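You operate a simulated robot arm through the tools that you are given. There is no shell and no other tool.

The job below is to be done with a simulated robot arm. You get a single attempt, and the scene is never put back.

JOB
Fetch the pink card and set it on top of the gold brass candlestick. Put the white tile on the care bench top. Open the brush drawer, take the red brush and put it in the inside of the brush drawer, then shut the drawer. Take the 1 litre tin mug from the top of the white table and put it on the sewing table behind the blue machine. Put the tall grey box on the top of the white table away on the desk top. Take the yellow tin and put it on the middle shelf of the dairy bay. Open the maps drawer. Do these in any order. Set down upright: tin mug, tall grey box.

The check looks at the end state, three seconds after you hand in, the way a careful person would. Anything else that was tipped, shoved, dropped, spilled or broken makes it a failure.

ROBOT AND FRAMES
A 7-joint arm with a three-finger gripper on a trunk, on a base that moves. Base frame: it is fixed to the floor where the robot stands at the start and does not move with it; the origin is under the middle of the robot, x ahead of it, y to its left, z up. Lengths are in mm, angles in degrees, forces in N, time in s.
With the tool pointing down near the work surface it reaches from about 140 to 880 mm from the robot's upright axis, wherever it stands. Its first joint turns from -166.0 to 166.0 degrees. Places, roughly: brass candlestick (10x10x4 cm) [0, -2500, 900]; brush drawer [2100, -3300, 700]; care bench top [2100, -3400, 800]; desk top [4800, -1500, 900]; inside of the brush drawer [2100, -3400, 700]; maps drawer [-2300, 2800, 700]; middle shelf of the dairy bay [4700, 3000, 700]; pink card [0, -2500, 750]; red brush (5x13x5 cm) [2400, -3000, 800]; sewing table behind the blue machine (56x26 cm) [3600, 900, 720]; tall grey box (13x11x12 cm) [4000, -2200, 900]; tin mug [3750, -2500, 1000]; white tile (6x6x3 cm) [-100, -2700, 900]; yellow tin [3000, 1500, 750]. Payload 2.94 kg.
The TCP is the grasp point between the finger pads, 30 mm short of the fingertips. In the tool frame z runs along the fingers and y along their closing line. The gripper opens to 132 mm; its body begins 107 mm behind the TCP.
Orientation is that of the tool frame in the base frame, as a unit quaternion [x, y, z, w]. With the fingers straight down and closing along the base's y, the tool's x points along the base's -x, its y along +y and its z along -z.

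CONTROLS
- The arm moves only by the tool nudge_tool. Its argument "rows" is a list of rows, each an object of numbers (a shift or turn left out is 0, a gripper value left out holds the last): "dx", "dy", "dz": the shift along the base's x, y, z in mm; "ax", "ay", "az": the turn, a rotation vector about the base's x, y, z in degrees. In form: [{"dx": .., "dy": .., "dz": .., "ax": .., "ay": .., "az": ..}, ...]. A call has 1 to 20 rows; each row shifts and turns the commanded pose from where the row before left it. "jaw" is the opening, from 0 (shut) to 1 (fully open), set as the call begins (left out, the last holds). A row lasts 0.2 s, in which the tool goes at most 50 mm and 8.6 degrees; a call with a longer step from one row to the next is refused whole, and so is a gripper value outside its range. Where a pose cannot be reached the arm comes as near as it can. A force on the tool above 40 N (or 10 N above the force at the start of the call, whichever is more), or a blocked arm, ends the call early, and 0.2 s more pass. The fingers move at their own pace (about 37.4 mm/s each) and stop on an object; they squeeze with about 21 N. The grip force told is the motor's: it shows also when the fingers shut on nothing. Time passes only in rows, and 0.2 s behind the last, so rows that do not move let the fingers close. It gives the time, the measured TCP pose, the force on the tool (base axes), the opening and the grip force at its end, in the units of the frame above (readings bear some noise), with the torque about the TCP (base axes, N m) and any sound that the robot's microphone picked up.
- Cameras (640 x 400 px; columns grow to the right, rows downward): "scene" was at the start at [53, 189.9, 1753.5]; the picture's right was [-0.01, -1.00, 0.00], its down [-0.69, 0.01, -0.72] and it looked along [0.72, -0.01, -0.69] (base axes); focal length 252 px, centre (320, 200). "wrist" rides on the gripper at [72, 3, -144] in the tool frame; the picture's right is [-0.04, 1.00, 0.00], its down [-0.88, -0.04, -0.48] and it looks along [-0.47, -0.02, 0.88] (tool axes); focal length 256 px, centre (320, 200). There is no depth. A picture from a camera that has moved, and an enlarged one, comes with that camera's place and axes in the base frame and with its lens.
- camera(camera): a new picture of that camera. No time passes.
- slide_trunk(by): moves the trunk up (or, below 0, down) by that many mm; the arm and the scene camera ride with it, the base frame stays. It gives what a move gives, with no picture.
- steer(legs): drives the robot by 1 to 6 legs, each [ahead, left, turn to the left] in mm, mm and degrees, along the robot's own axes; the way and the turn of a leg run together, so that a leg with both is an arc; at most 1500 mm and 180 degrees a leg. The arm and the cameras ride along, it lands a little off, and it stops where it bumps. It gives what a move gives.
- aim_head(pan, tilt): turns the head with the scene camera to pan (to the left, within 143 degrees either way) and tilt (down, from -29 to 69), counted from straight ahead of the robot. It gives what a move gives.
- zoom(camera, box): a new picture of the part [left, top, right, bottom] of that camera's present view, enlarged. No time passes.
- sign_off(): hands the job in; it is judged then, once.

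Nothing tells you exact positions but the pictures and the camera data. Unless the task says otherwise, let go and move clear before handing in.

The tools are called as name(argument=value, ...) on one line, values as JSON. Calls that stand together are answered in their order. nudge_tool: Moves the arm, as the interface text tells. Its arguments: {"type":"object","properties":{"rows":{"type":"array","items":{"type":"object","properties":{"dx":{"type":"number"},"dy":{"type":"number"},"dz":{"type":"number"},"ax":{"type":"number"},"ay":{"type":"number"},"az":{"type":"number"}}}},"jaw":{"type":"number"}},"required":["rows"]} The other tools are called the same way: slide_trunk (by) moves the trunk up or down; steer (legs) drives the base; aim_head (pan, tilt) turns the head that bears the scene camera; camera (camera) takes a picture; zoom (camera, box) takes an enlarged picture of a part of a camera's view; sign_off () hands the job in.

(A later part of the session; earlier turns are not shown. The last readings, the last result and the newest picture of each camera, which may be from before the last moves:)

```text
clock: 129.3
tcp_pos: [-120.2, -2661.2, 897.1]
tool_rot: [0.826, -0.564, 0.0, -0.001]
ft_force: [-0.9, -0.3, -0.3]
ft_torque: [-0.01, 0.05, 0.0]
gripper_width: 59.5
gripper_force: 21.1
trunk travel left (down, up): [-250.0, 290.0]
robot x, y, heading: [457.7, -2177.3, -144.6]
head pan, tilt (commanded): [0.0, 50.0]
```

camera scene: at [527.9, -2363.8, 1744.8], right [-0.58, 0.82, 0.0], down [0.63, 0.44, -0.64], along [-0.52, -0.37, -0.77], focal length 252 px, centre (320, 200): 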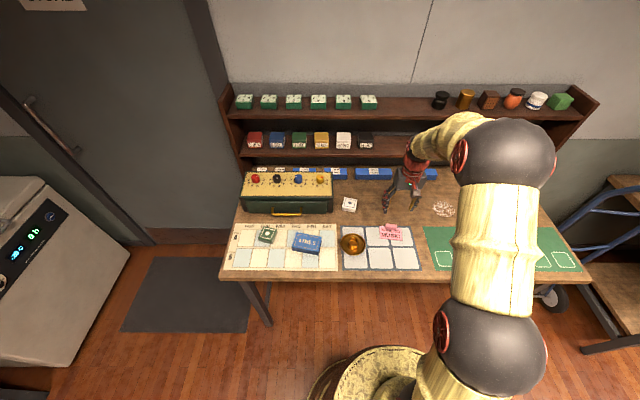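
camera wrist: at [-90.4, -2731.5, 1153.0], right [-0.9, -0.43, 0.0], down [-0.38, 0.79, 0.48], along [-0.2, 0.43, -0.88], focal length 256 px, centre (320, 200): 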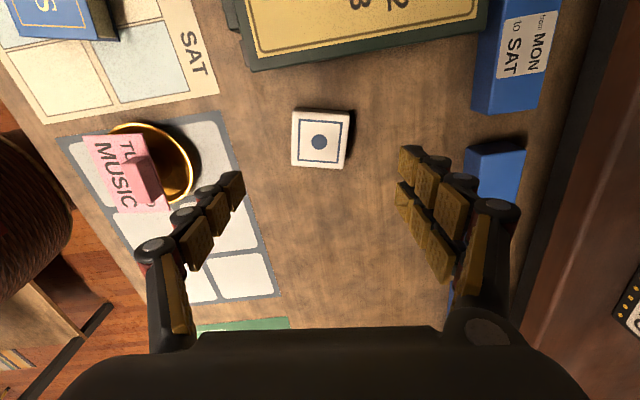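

Tile gripped (59.5 mm). Lifting high and retracting over the candlestick with ample clearance, then backing away from the bench.

nudge_tool(rows=[{"dz": 20}, {"dz": 40}, {"dz": 45}, {"dz": 45}, {"dz": 35}, {"dx": 35, "dy": 24.8}, {"dx": 35, "dy": 24.8}, {"dx": 35, "dy": 24.8}, {"dx": 35, "dy": 24.8}, {"dx": 35, "dy": 24.8}, {"dx": 35, "dy": 24.8}, {"dx": 30, "dy": 21}])

steer(legs=[[-330, 0, 0], [0, 0, 89.5]])

aim_head(pan=15, tilt=30)

camera(camera="scene")

```text
clock: 131.9
tcp_pos: [122.3, -2491.3, 1081.0]
tool_rot: [0.826, -0.564, -0.001, 0.0]
ft_force: [0.3, 0.5, -1.0]
ft_torque: [0.0, 0.04, -0.01]
gripper_width: 59.6
gripper_force: 21.3
trunk travel left (down, up): [-250.0, 290.0]
robot x, y, heading: [457.3, -2178.4, -144.7]
head pan, tilt (commanded): [0.0, 50.0]
```

```text
clock: 138.0
tcp_pos: [1048.3, -2319.4, 1082.3]
tool_rot: [0.982, 0.191, -0.001, 0.0]
ft_force: [0.1, 0.1, -2.3]
ft_torque: [-0.02, -0.01, -0.03]
gripper_width: 59.4
gripper_force: 21.0
trunk travel left (down, up): [-250.0, 290.0]
robot x, y, heading: [733.7, -1986.0, -54.3]
head pan, tilt (commanded): [0.0, 50.0]
```

```text
clock: 138.8
tcp_pos: [1047.7, -2319.5, 1081.6]
tool_rot: [0.981, 0.192, 0.0, -0.001]
ft_force: [-1.0, -0.9, -1.6]
ft_torque: [-0.01, 0.0, 0.0]
gripper_width: 59.6
gripper_force: 21.1
trunk travel left (down, up): [-250.0, 290.0]
robot x, y, heading: [731.5, -1986.6, -54.2]
head pan, tilt (commanded): [15.0, 30.0]
```

```text
taken
camera scene: at [940.9, -1907.9, 1774.3], right [-0.63, -0.78, 0.0], down [-0.39, 0.32, -0.87], along [0.67, -0.55, -0.5], focal length 252 px, centre (320, 200)
```

scene: 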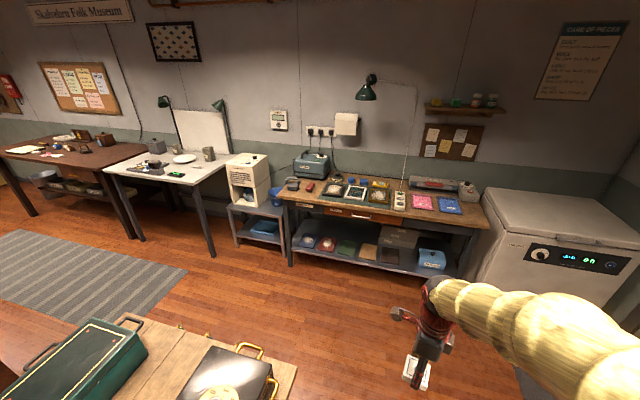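

zoom(camera="scene", box=[265, 140, 505, 290])

zoom(camera="scene", box=[280, 170, 380, 230])

```text
2.67 times, centred on (385, 215) of scene
camera zoom: at [940.9, -1907.9, 1774.3], right [-0.63, -0.78, 0.0], down [-0.39, 0.32, -0.87], along [0.67, -0.55, -0.5], focal length 673 px, centre (147, 160)
```

zoom: 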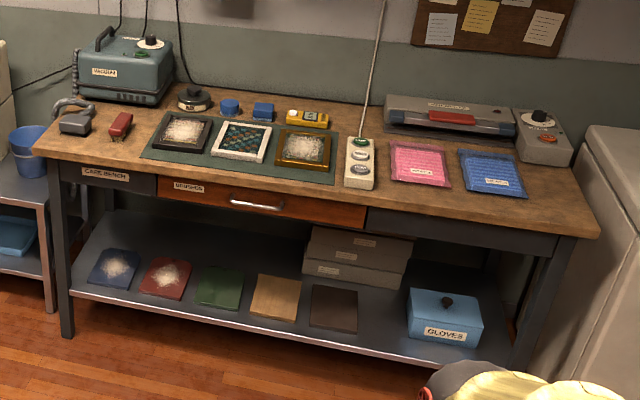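

```text
6.40 times, centred on (330, 200) of scene
camera zoom: at [940.9, -1907.9, 1774.3], right [-0.63, -0.78, 0.0], down [-0.39, 0.32, -0.87], along [0.67, -0.55, -0.5], focal length 1614 px, centre (256, 200)
```

zoom: 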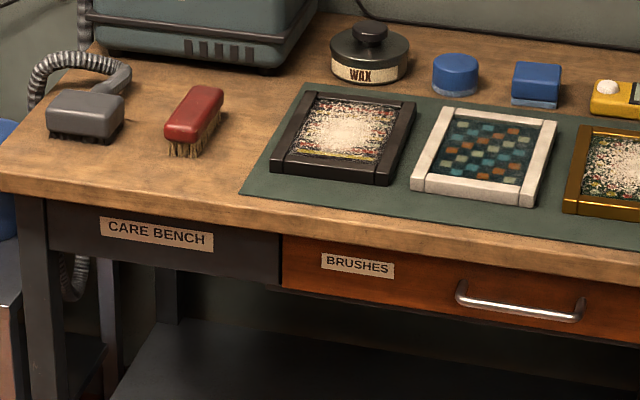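

The care bench is clear: brush at the left, drawer labelled BRUSHES with a bar handle. I'll drive up in front of it.

steer(legs=[[1020, 0, -0.8], [0, 430, 0]])

aim_head(pan=0, tilt=40)

camera(camera="scene")

camera(camera="wrist")

```text
clock: 146.3
tcp_pos: [1985.0, -2904.5, 1080.9]
tool_rot: [0.982, 0.187, -0.001, 0.0]
ft_force: [-0.2, 0.5, -2.3]
ft_torque: [-0.01, 0.02, 0.03]
gripper_width: 59.6
gripper_force: 20.8
trunk travel left (down, up): [-250.0, 290.0]
robot x, y, heading: [1668.9, -2567.6, -54.4]
head pan, tilt (commanded): [15.0, 30.0]
```

```text
clock: 147.0
tcp_pos: [1984.1, -2904.6, 1081.5]
tool_rot: [0.982, 0.187, -0.001, 0.0]
ft_force: [0.4, -0.2, -1.0]
ft_torque: [-0.03, -0.01, 0.0]
gripper_width: 59.5
gripper_force: 20.7
trunk travel left (down, up): [-250.0, 290.0]
robot x, y, heading: [1675.5, -2568.5, -54.7]
head pan, tilt (commanded): [0.0, 40.0]
```

```text
taken
camera scene: at [1859.5, -2503.6, 1759.1], right [-0.81, -0.58, 0.0], down [-0.37, 0.52, -0.77], along [0.45, -0.62, -0.64], focal length 252 px, centre (320, 200)
```

scene: 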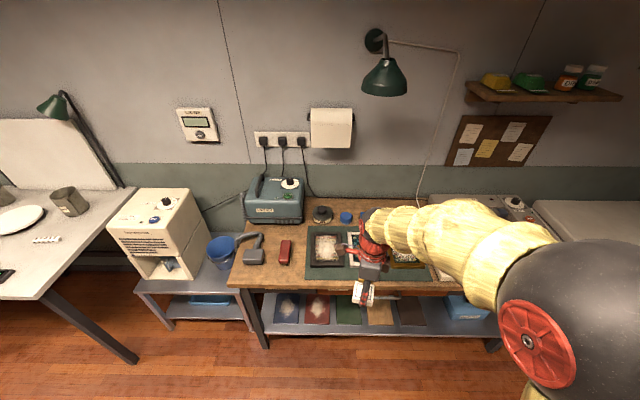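

```text
taken
camera wrist: at [2052.9, -2881.5, 1224.1], right [0.33, -0.94, 0.0], down [-0.83, -0.29, 0.48], along [-0.45, -0.16, -0.88], focal length 256 px, centre (320, 200)
```

wrist: 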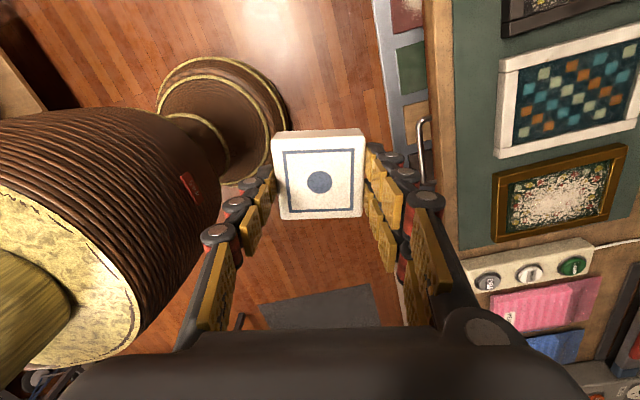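

zoom(camera="scene", box=[220, 200, 380, 300])

```text
4.00 times, centred on (300, 250) of scene
camera zoom: at [1859.5, -2503.6, 1759.1], right [-0.81, -0.58, 0.0], down [-0.37, 0.52, -0.77], along [0.45, -0.62, -0.64], focal length 1009 px, centre (400, 0)
```

zoom: 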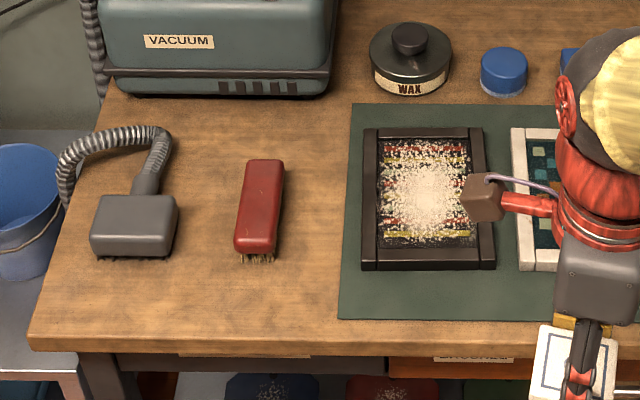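

zoom(camera="scene", box=[340, 220, 400, 280])

zoom(camera="wrist", box=[420, 0, 640, 170])

```text
6.67 times, centred on (370, 250) of scene
camera zoom: at [1859.5, -2503.6, 1759.1], right [-0.81, -0.58, 0.0], down [-0.37, 0.52, -0.77], along [0.45, -0.62, -0.64], focal length 1682 px, centre (-13, -133)
```

zoom: 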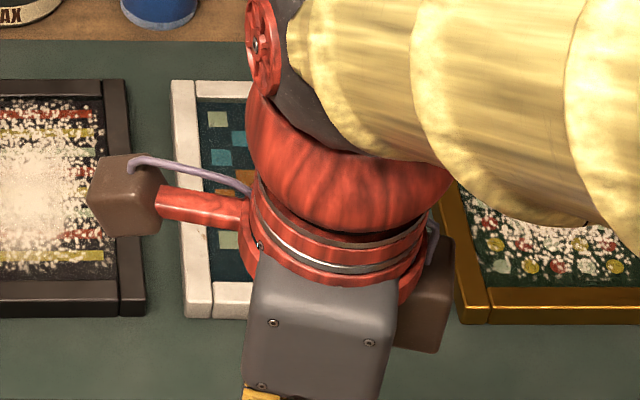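

```text
2.35 times, centred on (530, 85) of wrist
camera zoom: at [2052.9, -2881.5, 1224.1], right [0.33, -0.94, 0.0], down [-0.83, -0.29, 0.48], along [-0.45, -0.16, -0.88], focal length 602 px, centre (-174, 471)
```

zoom: 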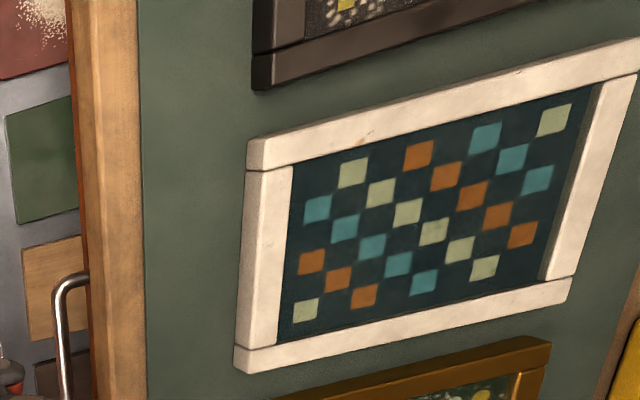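

I'll place the tile in the free spot in front of the brush, left of the mat. Moving above it while squaring the tile to the bench.

nudge_tool(rows=[{"dx": 39.4, "dy": -4.2, "dz": -10, "az": 1.7}, {"dx": 39.4, "dy": -4.2, "dz": -10, "az": 1.7}, {"dx": 39.4, "dy": -4.2, "dz": -10, "az": 1.7}, {"dx": 39.4, "dy": -4.2, "dz": -10, "az": 1.7}, {"dx": 39.4, "dy": -4.2, "dz": -10, "az": 1.7}, {"dx": 39.4, "dy": -4.2, "dz": -10, "az": 1.7}, {"dx": 39.4, "dy": -4.2, "dz": -10, "az": 1.7}, {"dx": 39.4, "dy": -4.2, "dz": -10, "az": 1.5}])

camera(camera="wrist")

zoom(camera="scene", box=[220, 200, 380, 300])

```text
clock: 148.8
tcp_pos: [2298.2, -2937.7, 998.7]
tool_rot: [0.954, 0.3, -0.001, 0.0]
ft_force: [-0.1, -0.2, -0.9]
ft_torque: [0.0, 0.01, 0.01]
gripper_width: 59.7
gripper_force: 21.0
trunk travel left (down, up): [-250.0, 290.0]
robot x, y, heading: [1673.0, -2568.2, -54.6]
head pan, tilt (commanded): [0.0, 40.0]
```

```text
taken
camera wrist: at [2358.8, -2899.1, 1140.4], right [0.54, -0.84, 0.0], down [-0.74, -0.47, 0.48], along [-0.4, -0.25, -0.88], focal length 256 px, centre (320, 200)
```

wrist: 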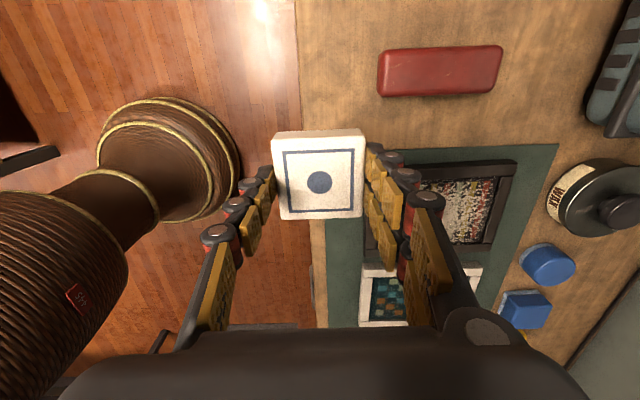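

```text
4.00 times, centred on (300, 250) of scene
camera zoom: at [1860.6, -2504.0, 1758.9], right [-0.81, -0.58, 0.0], down [-0.37, 0.52, -0.77], along [0.44, -0.62, -0.64], focal length 1009 px, centre (400, 0)
```

zoom: 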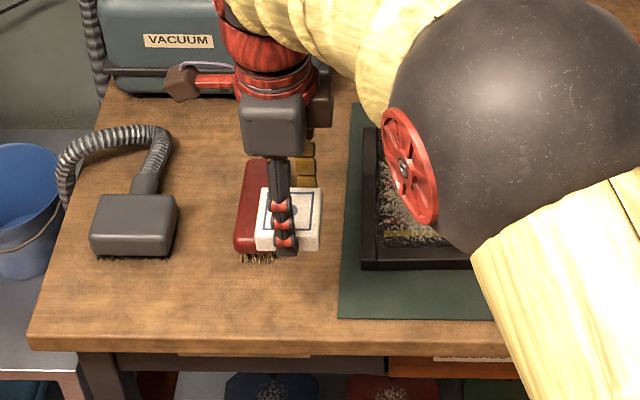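

From two views the bench top is at z≈787 and its front edge would be too near the tile; I'll shift 32 mm forward and lower in stages.

nudge_tool(rows=[{"dx": 9.3, "dy": -13, "dz": -20}, {"dx": 9.3, "dy": -13, "dz": -30}, {"dz": -40}, {"dz": -40}, {"dz": -20}])

camera(camera="wrist")

zoom(camera="scene", box=[220, 200, 380, 300])

```text
clock: 150.0
tcp_pos: [2316.3, -2963.9, 850.7]
tool_rot: [0.954, 0.301, 0.0, 0.0]
ft_force: [0.9, -0.6, -1.1]
ft_torque: [0.03, 0.05, -0.02]
gripper_width: 59.1
gripper_force: 21.1
trunk travel left (down, up): [-250.0, 290.0]
robot x, y, heading: [1669.9, -2570.6, -54.2]
head pan, tilt (commanded): [0.0, 40.0]
```

```text
taken
camera wrist: at [2378.4, -2926.2, 993.5], right [0.54, -0.84, 0.0], down [-0.74, -0.47, 0.48], along [-0.4, -0.26, -0.88], focal length 256 px, centre (320, 200)
```

wrist: 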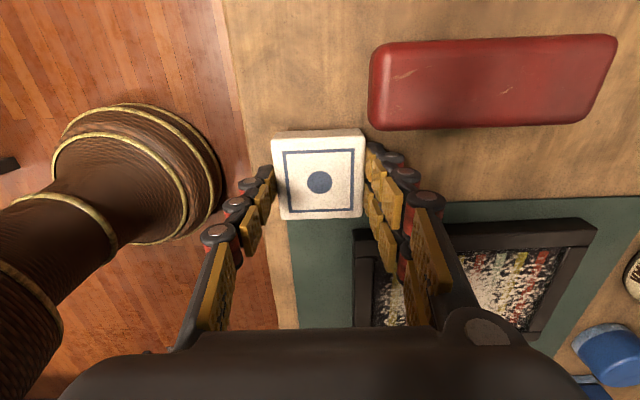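

```text
4.00 times, centred on (300, 250) of scene
camera zoom: at [1860.3, -2503.9, 1759.0], right [-0.81, -0.58, 0.0], down [-0.37, 0.52, -0.77], along [0.44, -0.62, -0.64], focal length 1009 px, centre (400, 0)
```

zoom: 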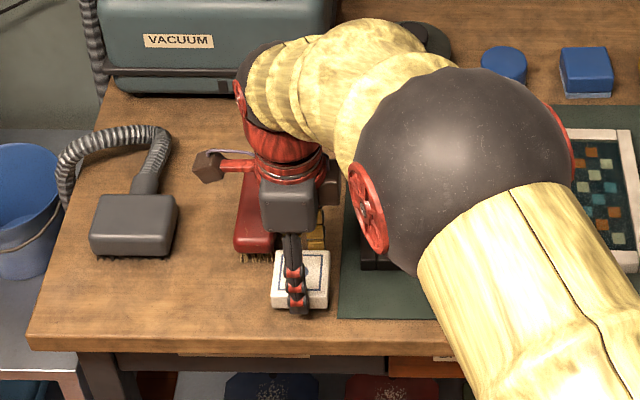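

Position looks good with clear gaps. Lowering the last bit in small steps.

nudge_tool(rows=[{"dz": -8}, {"dz": -6}])

```text
clock: 150.6
tcp_pos: [2317.2, -2963.2, 836.8]
tool_rot: [0.954, 0.301, -0.001, -0.001]
ft_force: [-1.1, -0.1, -1.2]
ft_torque: [-0.03, -0.04, -0.02]
gripper_width: 59.4
gripper_force: 21.3
trunk travel left (down, up): [-250.0, 290.0]
robot x, y, heading: [1673.5, -2571.0, -54.5]
head pan, tilt (commanded): [0.0, 40.0]
```

nudge_tool(rows=[{"dz": -4}])

```text
clock: 151.0
tcp_pos: [2318.2, -2963.3, 836.1]
tool_rot: [0.954, 0.301, 0.001, 0.001]
ft_force: [-2.7, 2.9, 15.1]
ft_torque: [0.06, 0.52, -0.02]
gripper_width: 59.5
gripper_force: 21.6
trunk travel left (down, up): [-250.0, 290.0]
robot x, y, heading: [1671.7, -2570.1, -54.8]
head pan, tilt (commanded): [0.0, 40.0]
```

Contact made (15 N). Releasing the tile and lifting.

nudge_tool(rows=[{"dz": 1}, {"dz": 0}, {"dz": 0}], jaw=0.65)

nudge_tool(rows=[{"dz": 20}, {"dz": 40}, {"dz": 45}, {"dz": 45}])

camera(camera="wrist")

zoom(camera="scene", box=[220, 200, 380, 300])

```text
clock: 151.8
tcp_pos: [2318.5, -2963.1, 834.8]
tool_rot: [0.954, 0.301, -0.001, -0.001]
ft_force: [-0.7, 0.2, -0.3]
ft_torque: [0.02, 0.01, 0.0]
gripper_width: 85.7
gripper_force: 0.1
trunk travel left (down, up): [-250.0, 290.0]
robot x, y, heading: [1672.3, -2570.8, -54.5]
head pan, tilt (commanded): [0.0, 40.0]
```

```text
clock: 152.8
tcp_pos: [2316.1, -2963.6, 985.2]
tool_rot: [0.954, 0.301, -0.001, 0.0]
ft_force: [-0.2, -0.2, -0.5]
ft_torque: [-0.02, 0.0, 0.01]
gripper_width: 86.1
gripper_force: 0.0
trunk travel left (down, up): [-250.0, 290.0]
robot x, y, heading: [1672.0, -2571.1, -54.7]
head pan, tilt (commanded): [0.0, 40.0]
```

```text
taken
camera wrist: at [2377.5, -2926.2, 1127.4], right [0.54, -0.84, 0.0], down [-0.74, -0.47, 0.48], along [-0.4, -0.25, -0.88], focal length 256 px, centre (320, 200)
```

wrist: 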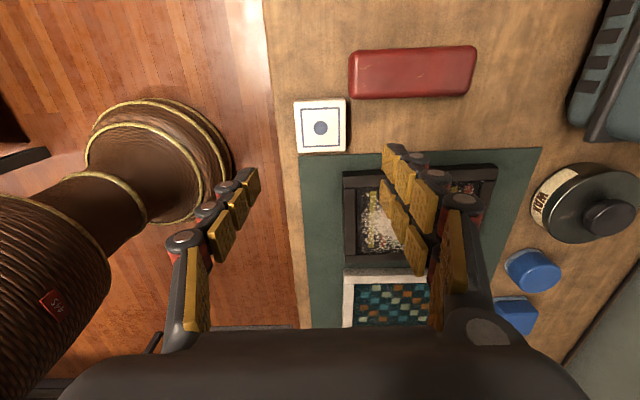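

```text
4.00 times, centred on (300, 250) of scene
camera zoom: at [1859.3, -2503.3, 1759.1], right [-0.81, -0.58, 0.0], down [-0.37, 0.52, -0.77], along [0.44, -0.62, -0.64], focal length 1009 px, centre (400, 0)
```

zoom: 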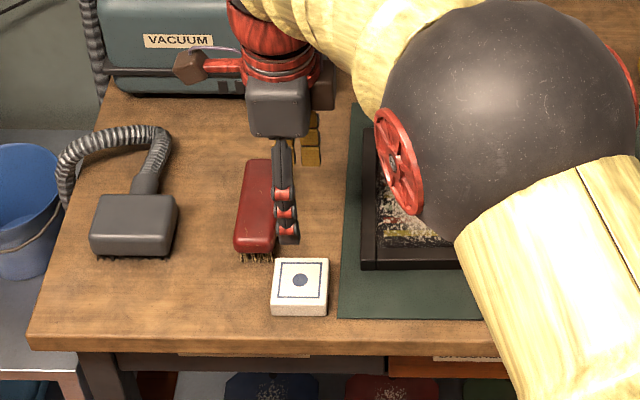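

The tile sits squarely on the bench. Next, the drawer: I'll back up and shift right so its handle is straight ahead with room to pull.

steer(legs=[[-200, -94, 0]])

camera(camera="scene")

zoom(camera="scene", box=[260, 220, 420, 320])

camera(camera="wrist")

```text
clock: 154.5
tcp_pos: [2123.4, -2857.1, 985.9]
tool_rot: [0.954, 0.301, 0.0, 0.0]
ft_force: [-0.4, 0.0, -0.2]
ft_torque: [-0.03, 0.02, -0.01]
gripper_width: 85.8
gripper_force: 0.1
trunk travel left (down, up): [-250.0, 290.0]
robot x, y, heading: [1481.1, -2460.4, -54.8]
head pan, tilt (commanded): [0.0, 40.0]
```

```text
taken
camera scene: at [1666.3, -2396.2, 1759.1], right [-0.81, -0.58, 0.0], down [-0.37, 0.52, -0.77], along [0.45, -0.62, -0.64], focal length 252 px, centre (320, 200)
```

scene: 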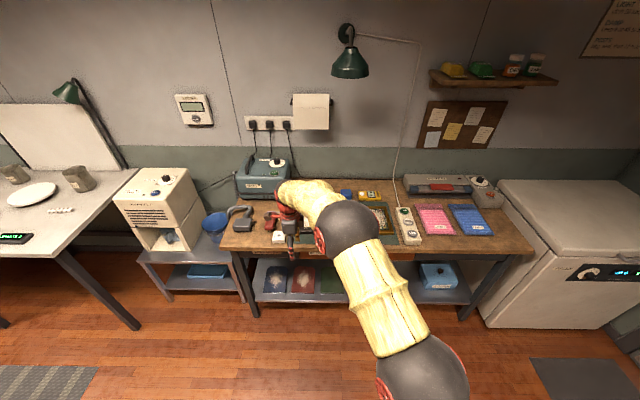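

```text
4.00 times, centred on (340, 270) of scene
camera zoom: at [1666.3, -2396.2, 1759.1], right [-0.81, -0.58, 0.0], down [-0.37, 0.52, -0.77], along [0.45, -0.62, -0.64], focal length 1009 px, centre (240, -80)
```

zoom: 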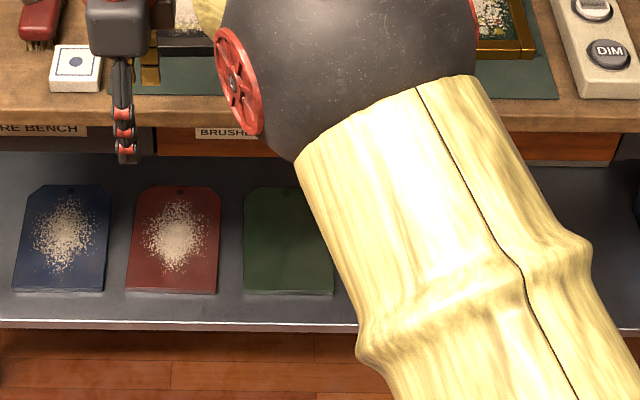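

```text
taken
camera wrist: at [2185.3, -2818.8, 1128.1], right [0.54, -0.84, 0.0], down [-0.74, -0.47, 0.48], along [-0.4, -0.26, -0.88], focal length 256 px, centre (320, 200)
```

wrist: 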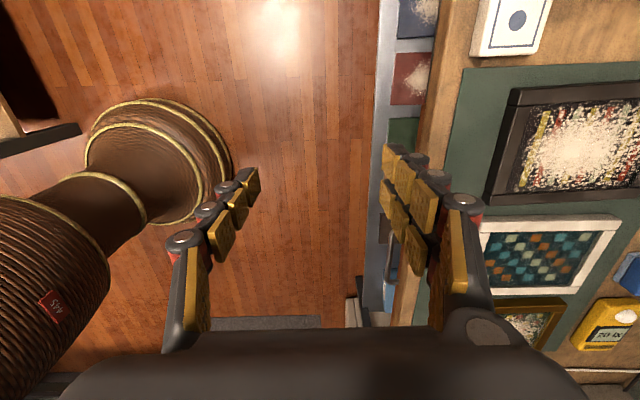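

Handle should be straight ahead at ~800 mm. I'll swing the arm to the centre line and pitch the tool forward while descending.

nudge_tool(rows=[{"dx": -40.3, "dy": -28.4}, {"dx": -40.3, "dy": -28.4}, {"dx": -40.3, "dy": -28.4}, {"dx": -40.3, "dy": -28.4}, {"dx": -40.3, "dy": -28.4}, {"dx": -40.3, "dy": -28.4}], jaw=0.5)

nudge_tool(rows=[{"ax": -6.7, "ay": -4.72, "dz": -10}, {"ax": -6.7, "ay": -4.72, "dz": -15}, {"ax": -6.7, "ay": -4.72, "dz": -20}, {"ax": -6.7, "ay": -4.72, "dz": -25}, {"ax": -6.7, "ay": -4.72, "dz": -25}, {"ax": -6.7, "ay": -4.72, "dz": -25}, {"ax": -6.7, "ay": -4.72, "dz": -25}, {"ax": -6.7, "ay": -4.72, "dz": -25}, {"ax": -6.7, "ay": -4.72, "dz": -25}, {"ax": -6.7, "ay": -4.72, "dz": -25}, {"ax": -6.7, "ay": -4.72, "dz": -25}])

camera(camera="wrist")

camera(camera="scene")

```text
clock: 155.9
tcp_pos: [1882.2, -3029.8, 982.0]
tool_rot: [0.954, 0.3, 0.0, -0.001]
ft_force: [-1.1, -0.1, -0.8]
ft_torque: [0.0, -0.04, 0.03]
gripper_width: 65.9
gripper_force: 0.0
trunk travel left (down, up): [-250.0, 290.0]
robot x, y, heading: [1479.3, -2462.0, -54.2]
head pan, tilt (commanded): [0.0, 40.0]
```

```text
clock: 157.2
tcp_pos: [1941.6, -3111.1, 1044.1]
tool_rot: [0.84, 0.264, 0.144, 0.451]
ft_force: [1.4, -1.0, 3.9]
ft_torque: [0.33, 0.27, 0.04]
gripper_width: 66.9
gripper_force: 0.9
trunk travel left (down, up): [-250.0, 290.0]
robot x, y, heading: [1479.8, -2463.4, -54.6]
head pan, tilt (commanded): [0.0, 40.0]
stopped in row 6: the force on the tool passed its limit at 43 N (the readings are from after the stop); the commanded pose is now the measured one
```

```text
taken
camera wrist: at [1932.8, -2973.4, 1125.9], right [0.28, -0.48, 0.83], down [-0.96, -0.16, 0.23], along [0.03, -0.86, -0.51], focal length 256 px, centre (320, 200)
```

wrist: 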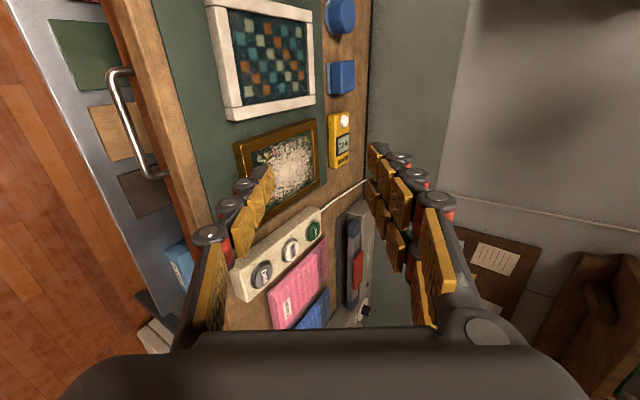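

```text
taken
camera scene: at [1667.6, -2397.9, 1759.3], right [-0.81, -0.58, 0.0], down [-0.37, 0.52, -0.77], along [0.44, -0.62, -0.64], focal length 252 px, centre (320, 200)
```

scene: 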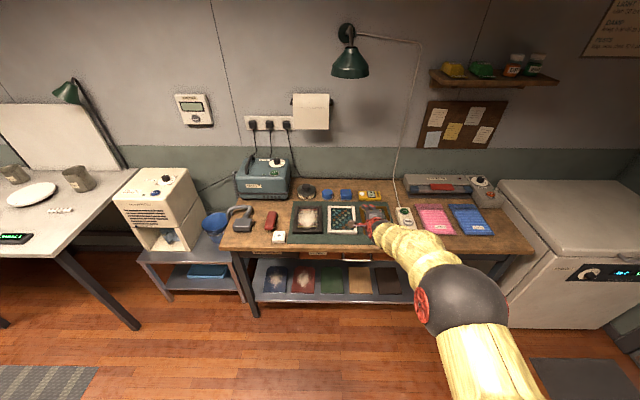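

The stop seems to be a dynamic jerk, nothing was touched. Let me check the settled pose.

nudge_tool(rows=[{"dz": 0}, {"dz": 0}])

```text
clock: 157.8
tcp_pos: [1938.6, -3104.5, 1033.0]
tool_rot: [0.844, 0.265, 0.144, 0.443]
ft_force: [-0.5, -0.1, 0.2]
ft_torque: [0.01, -0.02, 0.0]
gripper_width: 65.9
gripper_force: 0.1
trunk travel left (down, up): [-250.0, 290.0]
robot x, y, heading: [1480.4, -2463.6, -54.3]
head pan, tilt (commanded): [0.0, 40.0]
```

Settled with the tool pitched, above the bench. I'll retreat and descend along a smooth path to a level pre-grasp in front of the drawer.

nudge_tool(rows=[{"dx": -9, "dy": 12.7, "dz": -15, "ax": -2.73, "ay": -1.92}, {"dx": -9, "dy": 12.7, "dz": -25, "ax": -2.73, "ay": -1.92}, {"dx": -9, "dy": 12.7, "dz": -30, "ax": -2.73, "ay": -1.92}, {"dx": -9, "dy": 12.7, "dz": -32, "ax": -2.73, "ay": -1.92}, {"dx": -7, "dy": 9.8, "dz": -32, "ax": -2.73, "ay": -1.92}])

camera(camera="scene")

```text
clock: 159.0
tcp_pos: [1895.8, -3045.7, 899.4]
tool_rot: [0.77, 0.242, 0.179, 0.562]
ft_force: [0.5, -0.3, 1.7]
ft_torque: [0.11, 0.05, -0.01]
gripper_width: 65.7
gripper_force: 0.1
trunk travel left (down, up): [-250.0, 290.0]
robot x, y, heading: [1480.1, -2461.2, -54.6]
head pan, tilt (commanded): [0.0, 40.0]
```

```text
taken
camera scene: at [1666.8, -2396.8, 1759.0], right [-0.81, -0.58, 0.0], down [-0.37, 0.52, -0.77], along [0.45, -0.62, -0.64], focal length 252 px, centre (320, 200)
```

scene: 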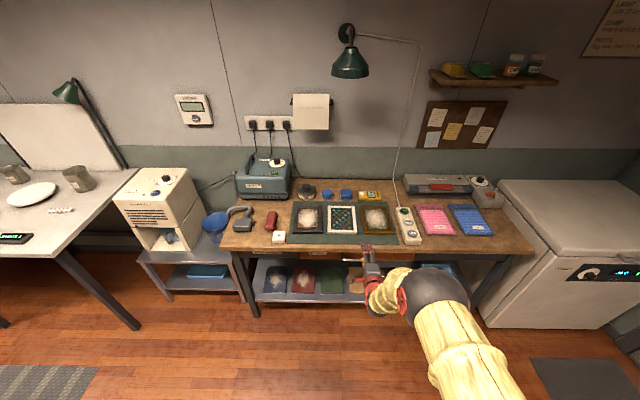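

Good. Continuing down to handle height and levelling the tool.

nudge_tool(rows=[{"dx": -7, "dy": 9.8, "dz": -32, "ax": -2.9, "ay": -2.05}, {"dx": -7, "dy": 9.8, "dz": -32, "ax": -2.9, "ay": -2.05}, {"dx": -7, "dy": 9.8, "dz": -32, "ax": -2.9, "ay": -2.05}, {"dx": -4, "dy": 5.6, "dz": -32, "ax": -2.9, "ay": -2.05}, {"dz": -30, "ax": -2.9, "ay": -2.05}])

camera(camera="wrist")

zoom(camera="scene", box=[290, 220, 420, 300])

```text
clock: 160.2
tcp_pos: [1871.4, -3010.2, 742.1]
tool_rot: [0.673, 0.212, 0.215, 0.675]
ft_force: [0.7, -0.9, 0.5]
ft_torque: [0.05, 0.02, -0.01]
gripper_width: 65.9
gripper_force: 0.0
trunk travel left (down, up): [-250.0, 290.0]
robot x, y, heading: [1482.6, -2466.6, -54.8]
head pan, tilt (commanded): [0.0, 40.0]
```

```text
taken
camera wrist: at [1847.2, -2851.5, 743.5], right [-0.04, -0.03, 1.0], down [-0.99, -0.12, -0.04], along [0.12, -0.99, -0.02], focal length 256 px, centre (320, 200)
```

wrist: 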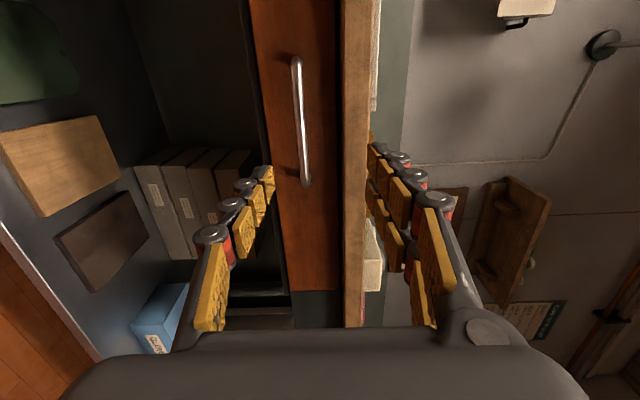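

```text
4.92 times, centred on (355, 260) of scene
camera zoom: at [1666.7, -2396.6, 1759.0], right [-0.81, -0.58, 0.0], down [-0.37, 0.52, -0.77], along [0.45, -0.62, -0.64], focal length 1242 px, centre (148, -95)
```

zoom: 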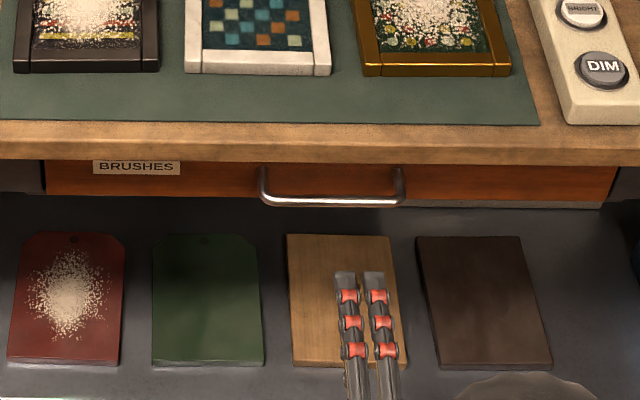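

The bar centre is at about (1961,-3129,722), 149 mm ahead of the tool and 20 mm lower. I'll narrow the opening to clear the bench overhang, align, and advance.

nudge_tool(rows=[{"dz": -10, "dx": 2, "dy": 1.5}, {"dz": -10, "dx": 2, "dy": 1.5}, {"dx": 17.3, "dy": -24.5}, {"dx": 17.3, "dy": -24.5}, {"dx": 17.3, "dy": -24.5}], jaw=0.32)

camera(camera="wrist")

zoom(camera="scene", box=[290, 220, 420, 300])

```text
clock: 161.4
tcp_pos: [1927.1, -3078.1, 719.4]
tool_rot: [0.676, 0.212, 0.215, 0.672]
ft_force: [1.1, -0.3, -0.1]
ft_torque: [0.0, 0.0, 0.02]
gripper_width: 42.1
gripper_force: 0.1
trunk travel left (down, up): [-250.0, 290.0]
robot x, y, heading: [1480.5, -2462.9, -54.4]
head pan, tilt (commanded): [0.0, 40.0]
```

```text
taken
camera wrist: at [1902.8, -2920.5, 723.2], right [-0.04, -0.03, 1.0], down [-0.99, -0.12, -0.04], along [0.12, -0.99, -0.03], focal length 256 px, centre (320, 200)
```

wrist: 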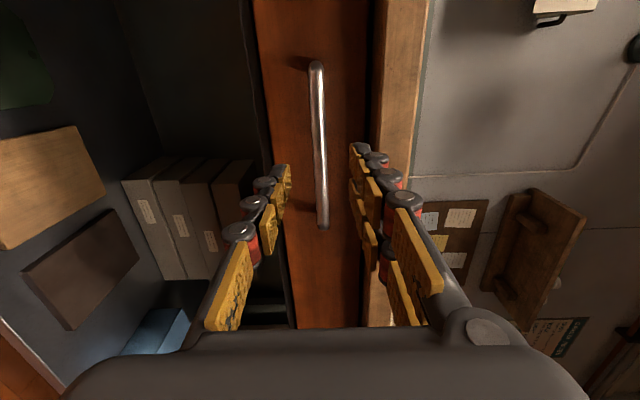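

```text
4.92 times, centred on (355, 260) of scene
camera zoom: at [1666.8, -2396.7, 1759.0], right [-0.81, -0.58, 0.0], down [-0.37, 0.52, -0.77], along [0.45, -0.62, -0.64], focal length 1242 px, centre (148, -95)
```

zoom: 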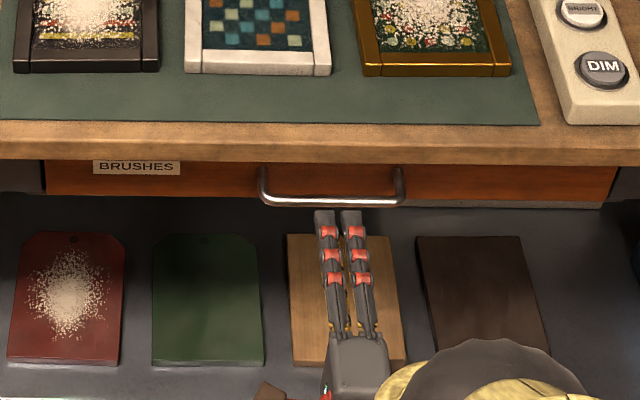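

Aligned: bar is centred, 61 mm ahead. Advancing 50 mm and closing.

nudge_tool(rows=[{"dx": 14.4, "dy": -20.4}, {"dx": 14.4, "dy": -20.4}])

nudge_tool(rows=[{"dz": 0}, {"dz": 0}, {"dz": 0}, {"dz": 0}], jaw=0)

camera(camera="wrist")

```text
clock: 162.0
tcp_pos: [1954.9, -3121.5, 720.9]
tool_rot: [0.676, 0.212, 0.216, 0.672]
ft_force: [-0.8, 0.2, -0.6]
ft_torque: [0.0, -0.02, -0.01]
gripper_width: 42.2
gripper_force: 0.0
trunk travel left (down, up): [-250.0, 290.0]
robot x, y, heading: [1477.0, -2463.6, -54.7]
head pan, tilt (commanded): [0.0, 40.0]
```

```text
clock: 163.0
tcp_pos: [1955.3, -3120.2, 720.6]
tool_rot: [0.676, 0.212, 0.215, 0.672]
ft_force: [0.4, -0.9, -4.7]
ft_torque: [-0.1, 0.31, 0.03]
gripper_width: 10.9
gripper_force: 33.4
trunk travel left (down, up): [-250.0, 290.0]
robot x, y, heading: [1482.8, -2460.7, -54.6]
head pan, tilt (commanded): [0.0, 40.0]
```

```text
taken
camera wrist: at [1931.3, -2962.0, 723.3], right [-0.04, -0.03, 1.0], down [-0.99, -0.12, -0.04], along [0.12, -0.99, -0.03], focal length 256 px, centre (320, 200)
```

wrist: 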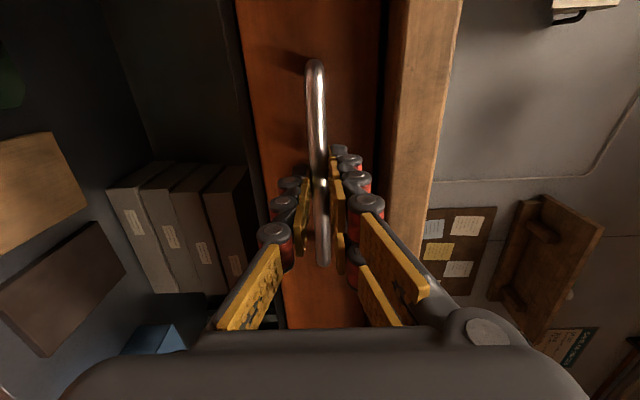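

Gripped. Pulling the drawer open about 250 mm.

nudge_tool(rows=[{"dx": -5.7, "dy": 8.2}, {"dx": -11.4, "dy": 16.4}, {"dx": -11.4, "dy": 16.4}, {"dx": -11.4, "dy": 16.4}, {"dx": -11.4, "dy": 16.4}, {"dx": -11.4, "dy": 16.4}])

nudge_tool(rows=[{"dx": -11.4, "dy": 16.4}, {"dx": -11.4, "dy": 16.4}, {"dx": -11.4, "dy": 16.4}, {"dx": -11.4, "dy": 16.4}, {"dx": -11.4, "dy": 16.4}, {"dx": -11.4, "dy": 16.4}, {"dx": -11.4, "dy": 16.4}])

camera(camera="scene")

```text
clock: 164.4
tcp_pos: [1890.9, -3029.6, 720.6]
tool_rot: [0.676, 0.213, 0.215, 0.672]
ft_force: [10.5, 8.1, -16.6]
ft_torque: [0.02, 0.37, -0.17]
gripper_width: 11.0
gripper_force: 38.5
trunk travel left (down, up): [-250.0, 290.0]
robot x, y, heading: [1478.7, -2463.6, -54.5]
head pan, tilt (commanded): [0.0, 40.0]
```

```text
clock: 166.0
tcp_pos: [1813.0, -2915.6, 721.2]
tool_rot: [0.676, 0.213, 0.216, 0.672]
ft_force: [8.1, 7.6, -12.7]
ft_torque: [-0.05, 0.33, -0.23]
gripper_width: 11.0
gripper_force: 38.1
trunk travel left (down, up): [-250.0, 290.0]
robot x, y, heading: [1477.5, -2462.5, -54.5]
head pan, tilt (commanded): [0.0, 40.0]
```

```text
taken
camera scene: at [1668.0, -2396.8, 1758.9], right [-0.81, -0.58, 0.0], down [-0.37, 0.52, -0.77], along [0.44, -0.62, -0.64], focal length 252 px, centre (320, 200)
```

scene: 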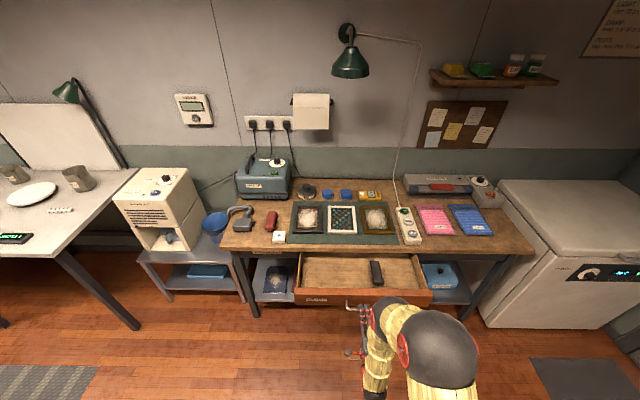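

The drawer is open ~250 mm and has space beside a dark item inside. Releasing the handle and retreating.

nudge_tool(rows=[{"dz": 0}, {"dz": 0}, {"dz": 0}], jaw=0.4)

nudge_tool(rows=[{"dx": -11.4, "dy": 16.4}, {"dx": -11.4, "dy": 16.4}, {"dx": -11.4, "dy": 16.4}])

nudge_tool(rows=[{"ax": 6.7, "ay": 4.72, "dz": 25}, {"ax": 6.7, "ay": 4.72, "dz": 25}, {"ax": 6.7, "ay": 4.72, "dz": 25}, {"ax": 6.7, "ay": 4.72, "dz": 25}])

camera(camera="scene")

```text
clock: 166.8
tcp_pos: [1812.1, -2915.1, 721.0]
tool_rot: [0.675, 0.213, 0.215, 0.673]
ft_force: [0.6, -0.7, 0.3]
ft_torque: [0.01, 0.01, 0.02]
gripper_width: 52.6
gripper_force: 0.1
trunk travel left (down, up): [-250.0, 290.0]
robot x, y, heading: [1475.5, -2459.5, -54.5]
head pan, tilt (commanded): [0.0, 40.0]
```

```text
clock: 167.6
tcp_pos: [1778.4, -2866.6, 723.5]
tool_rot: [0.675, 0.212, 0.215, 0.673]
ft_force: [-0.1, 0.9, -0.1]
ft_torque: [0.0, 0.04, 0.0]
gripper_width: 52.7
gripper_force: 0.2
trunk travel left (down, up): [-250.0, 290.0]
robot x, y, heading: [1478.9, -2461.3, -54.6]
head pan, tilt (commanded): [0.0, 40.0]
```

```text
clock: 168.6
tcp_pos: [1777.0, -2866.4, 820.3]
tool_rot: [0.838, 0.264, 0.145, 0.454]
ft_force: [-0.6, 0.7, 0.2]
ft_torque: [-0.01, -0.03, -0.03]
gripper_width: 52.7
gripper_force: 0.1
trunk travel left (down, up): [-250.0, 290.0]
robot x, y, heading: [1473.9, -2462.1, -54.5]
head pan, tilt (commanded): [0.0, 40.0]
```

```text
taken
camera scene: at [1666.5, -2396.4, 1759.1], right [-0.81, -0.58, 0.0], down [-0.37, 0.52, -0.77], along [0.45, -0.62, -0.64], focal length 252 px, centre (320, 200)
```

scene: 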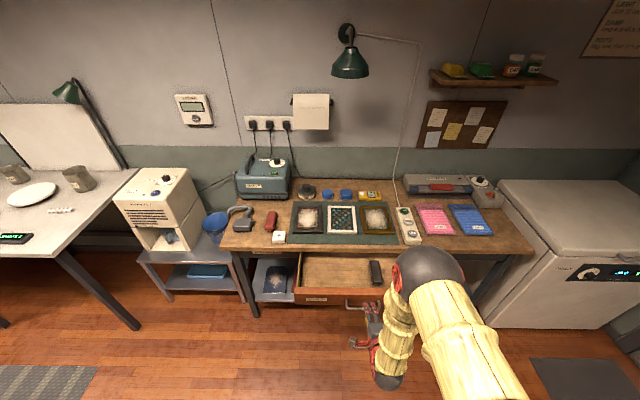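

nudge_tool(rows=[{"ax": 6.7, "ay": 4.72, "dz": 25}, {"ax": 6.7, "ay": 4.72, "dz": 25}, {"ax": 6.7, "ay": 4.72, "dz": 25}, {"ax": 6.7, "ay": 4.72, "dz": 25}, {"ax": 6.7, "ay": 4.72, "dz": 25}, {"ax": 6.7, "ay": 4.72, "dz": 20}, {"ax": 6.0, "ay": 4.2, "dz": 20}])

camera(camera="scene")

camera(camera="wrist")

```text
clock: 170.2
tcp_pos: [1782.7, -2868.3, 984.1]
tool_rot: [0.954, 0.299, 0.002, 0.003]
ft_force: [0.5, 0.1, -0.4]
ft_torque: [0.04, 0.05, 0.02]
gripper_width: 53.1
gripper_force: 0.1
out of reach, approached as far as the arm can: row 5
trunk travel left (down, up): [-250.0, 290.0]
robot x, y, heading: [1480.7, -2459.9, -54.4]
head pan, tilt (commanded): [0.0, 40.0]
```

```text
taken
camera scene: at [1667.3, -2397.3, 1759.0], right [-0.81, -0.58, 0.0], down [-0.37, 0.52, -0.77], along [0.44, -0.62, -0.64], focal length 252 px, centre (320, 200)
```

scene: 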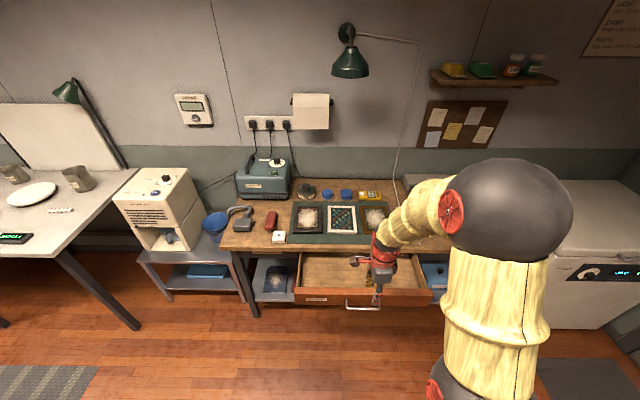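

```text
taken
camera wrist: at [1842.6, -2829.8, 1127.0], right [0.54, -0.84, 0.01], down [-0.75, -0.47, 0.47], along [-0.4, -0.26, -0.88], focal length 256 px, centre (320, 200)
```

wrist: 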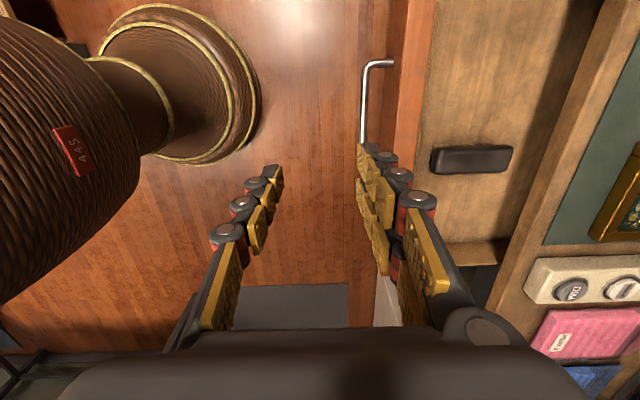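

Tool is upright again. Now I'll drive to a spot where both the brush and the open drawer are within reach.

steer(legs=[[0, 299, 0], [205, 0, 0]])

nudge_tool(rows=[{"az": 8.2}, {"az": 8.2}, {"az": 8.2}, {"az": 8.2}, {"az": 8.2}, {"az": 8.2}, {"az": 8.2}, {"az": 8.2}, {"az": 8.2}, {"az": 8.2}, {"az": 8.0}], jaw=0.75)

camera(camera="scene")

camera(camera="wrist")

```text
clock: 173.5
tcp_pos: [2142.3, -2862.2, 985.8]
tool_rot: [0.953, 0.302, 0.003, 0.005]
ft_force: [0.4, -0.5, 0.6]
ft_torque: [0.04, -0.03, -0.02]
gripper_width: 52.9
gripper_force: 0.1
trunk travel left (down, up): [-250.0, 290.0]
robot x, y, heading: [1837.0, -2459.6, -54.2]
head pan, tilt (commanded): [0.0, 40.0]
```

```text
clock: 175.9
tcp_pos: [2141.5, -2860.6, 984.1]
tool_rot: [0.46, 0.888, 0.006, 0.001]
ft_force: [-0.6, 0.0, 0.4]
ft_torque: [0.02, 0.01, 0.0]
gripper_width: 99.0
gripper_force: 0.1
trunk travel left (down, up): [-250.0, 290.0]
robot x, y, heading: [1836.0, -2454.7, -54.0]
head pan, tilt (commanded): [0.0, 40.0]
```

```text
taken
camera scene: at [2023.8, -2389.6, 1759.0], right [-0.81, -0.59, 0.0], down [-0.38, 0.52, -0.77], along [0.45, -0.62, -0.64], focal length 252 px, centre (320, 200)
```

scene: 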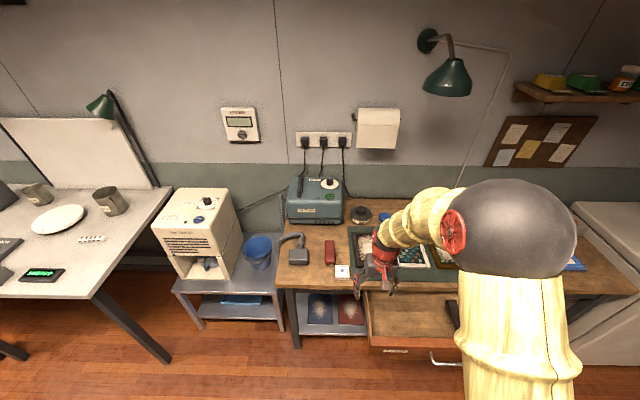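

```text
taken
camera wrist: at [2101.7, -2802.1, 1127.4], right [0.84, 0.54, 0.01], down [0.47, -0.74, 0.47], along [0.26, -0.39, -0.88], focal length 256 px, centre (320, 200)
```

wrist: 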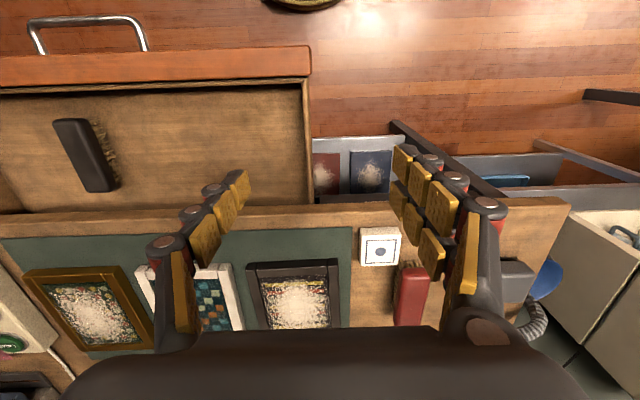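

The brush is in reach now. Moving above it.

nudge_tool(rows=[{"dx": 38, "dy": -20.5}, {"dx": 38, "dy": -20.5}, {"dx": 38, "dy": -20.5}, {"dx": 38, "dy": -20.5}, {"dx": 38, "dy": -20.5}, {"dx": 38, "dy": -20.5}, {"dx": 38, "dy": -20.5}])

camera(camera="wrist")

camera(camera="scene")

```text
clock: 177.5
tcp_pos: [2412.9, -3006.0, 984.2]
tool_rot: [0.46, 0.888, 0.006, 0.001]
ft_force: [-0.7, 0.3, 0.3]
ft_torque: [-0.04, 0.02, -0.04]
gripper_width: 98.9
gripper_force: 0.0
trunk travel left (down, up): [-250.0, 290.0]
robot x, y, heading: [1834.2, -2457.9, -54.0]
head pan, tilt (commanded): [0.0, 40.0]
```

```text
taken
camera wrist: at [2372.3, -2946.4, 1127.5], right [0.84, 0.54, 0.01], down [0.47, -0.74, 0.47], along [0.26, -0.39, -0.88], focal length 256 px, centre (320, 200)
```

wrist: 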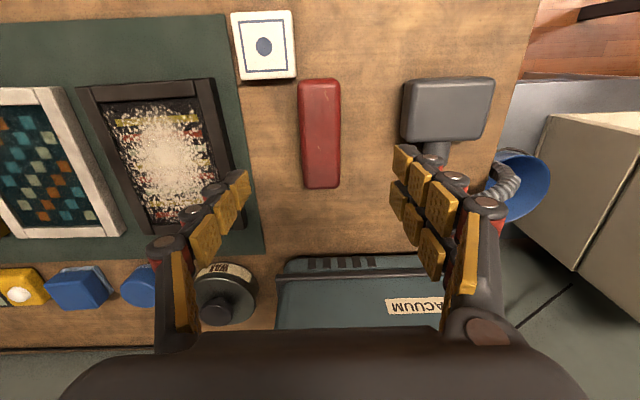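

```text
taken
camera scene: at [2024.7, -2390.3, 1758.9], right [-0.81, -0.59, 0.0], down [-0.38, 0.52, -0.77], along [0.45, -0.62, -0.64], focal length 252 px, centre (320, 200)
```

scene: 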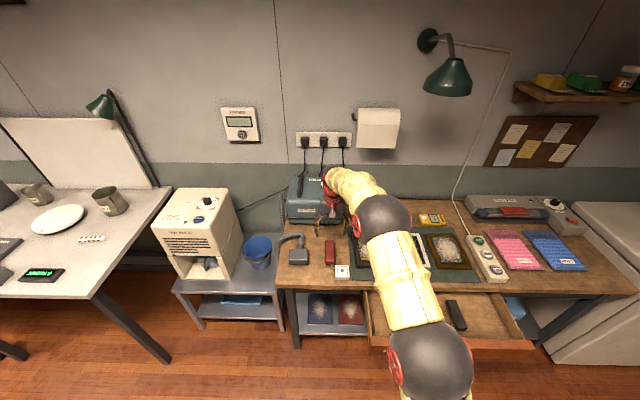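

The brush is centred and aligned with the tool. Descending and gripping its wooden back.

nudge_tool(rows=[{"dz": -20}, {"dz": -40}, {"dz": -40}, {"dz": -25}, {"dz": -10}, {"dz": -6}], jaw=0.62)

camera(camera="wrist")

```text
clock: 178.9
tcp_pos: [2408.8, -3004.3, 844.4]
tool_rot: [0.46, 0.888, 0.005, 0.001]
ft_force: [0.1, -0.6, 0.2]
ft_torque: [-0.01, -0.01, 0.0]
gripper_width: 81.8
gripper_force: 0.1
trunk travel left (down, up): [-250.0, 290.0]
robot x, y, heading: [1834.9, -2455.6, -54.2]
head pan, tilt (commanded): [0.0, 40.0]
```

```text
taken
camera wrist: at [2367.9, -2945.5, 987.2], right [0.84, 0.54, 0.01], down [0.47, -0.74, 0.47], along [0.26, -0.39, -0.88], focal length 256 px, centre (320, 200)
```

wrist: 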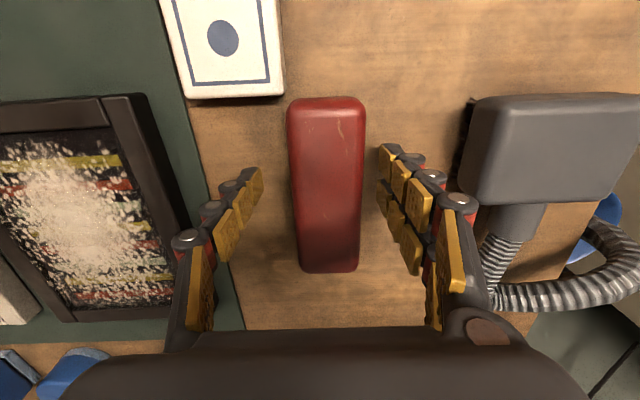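

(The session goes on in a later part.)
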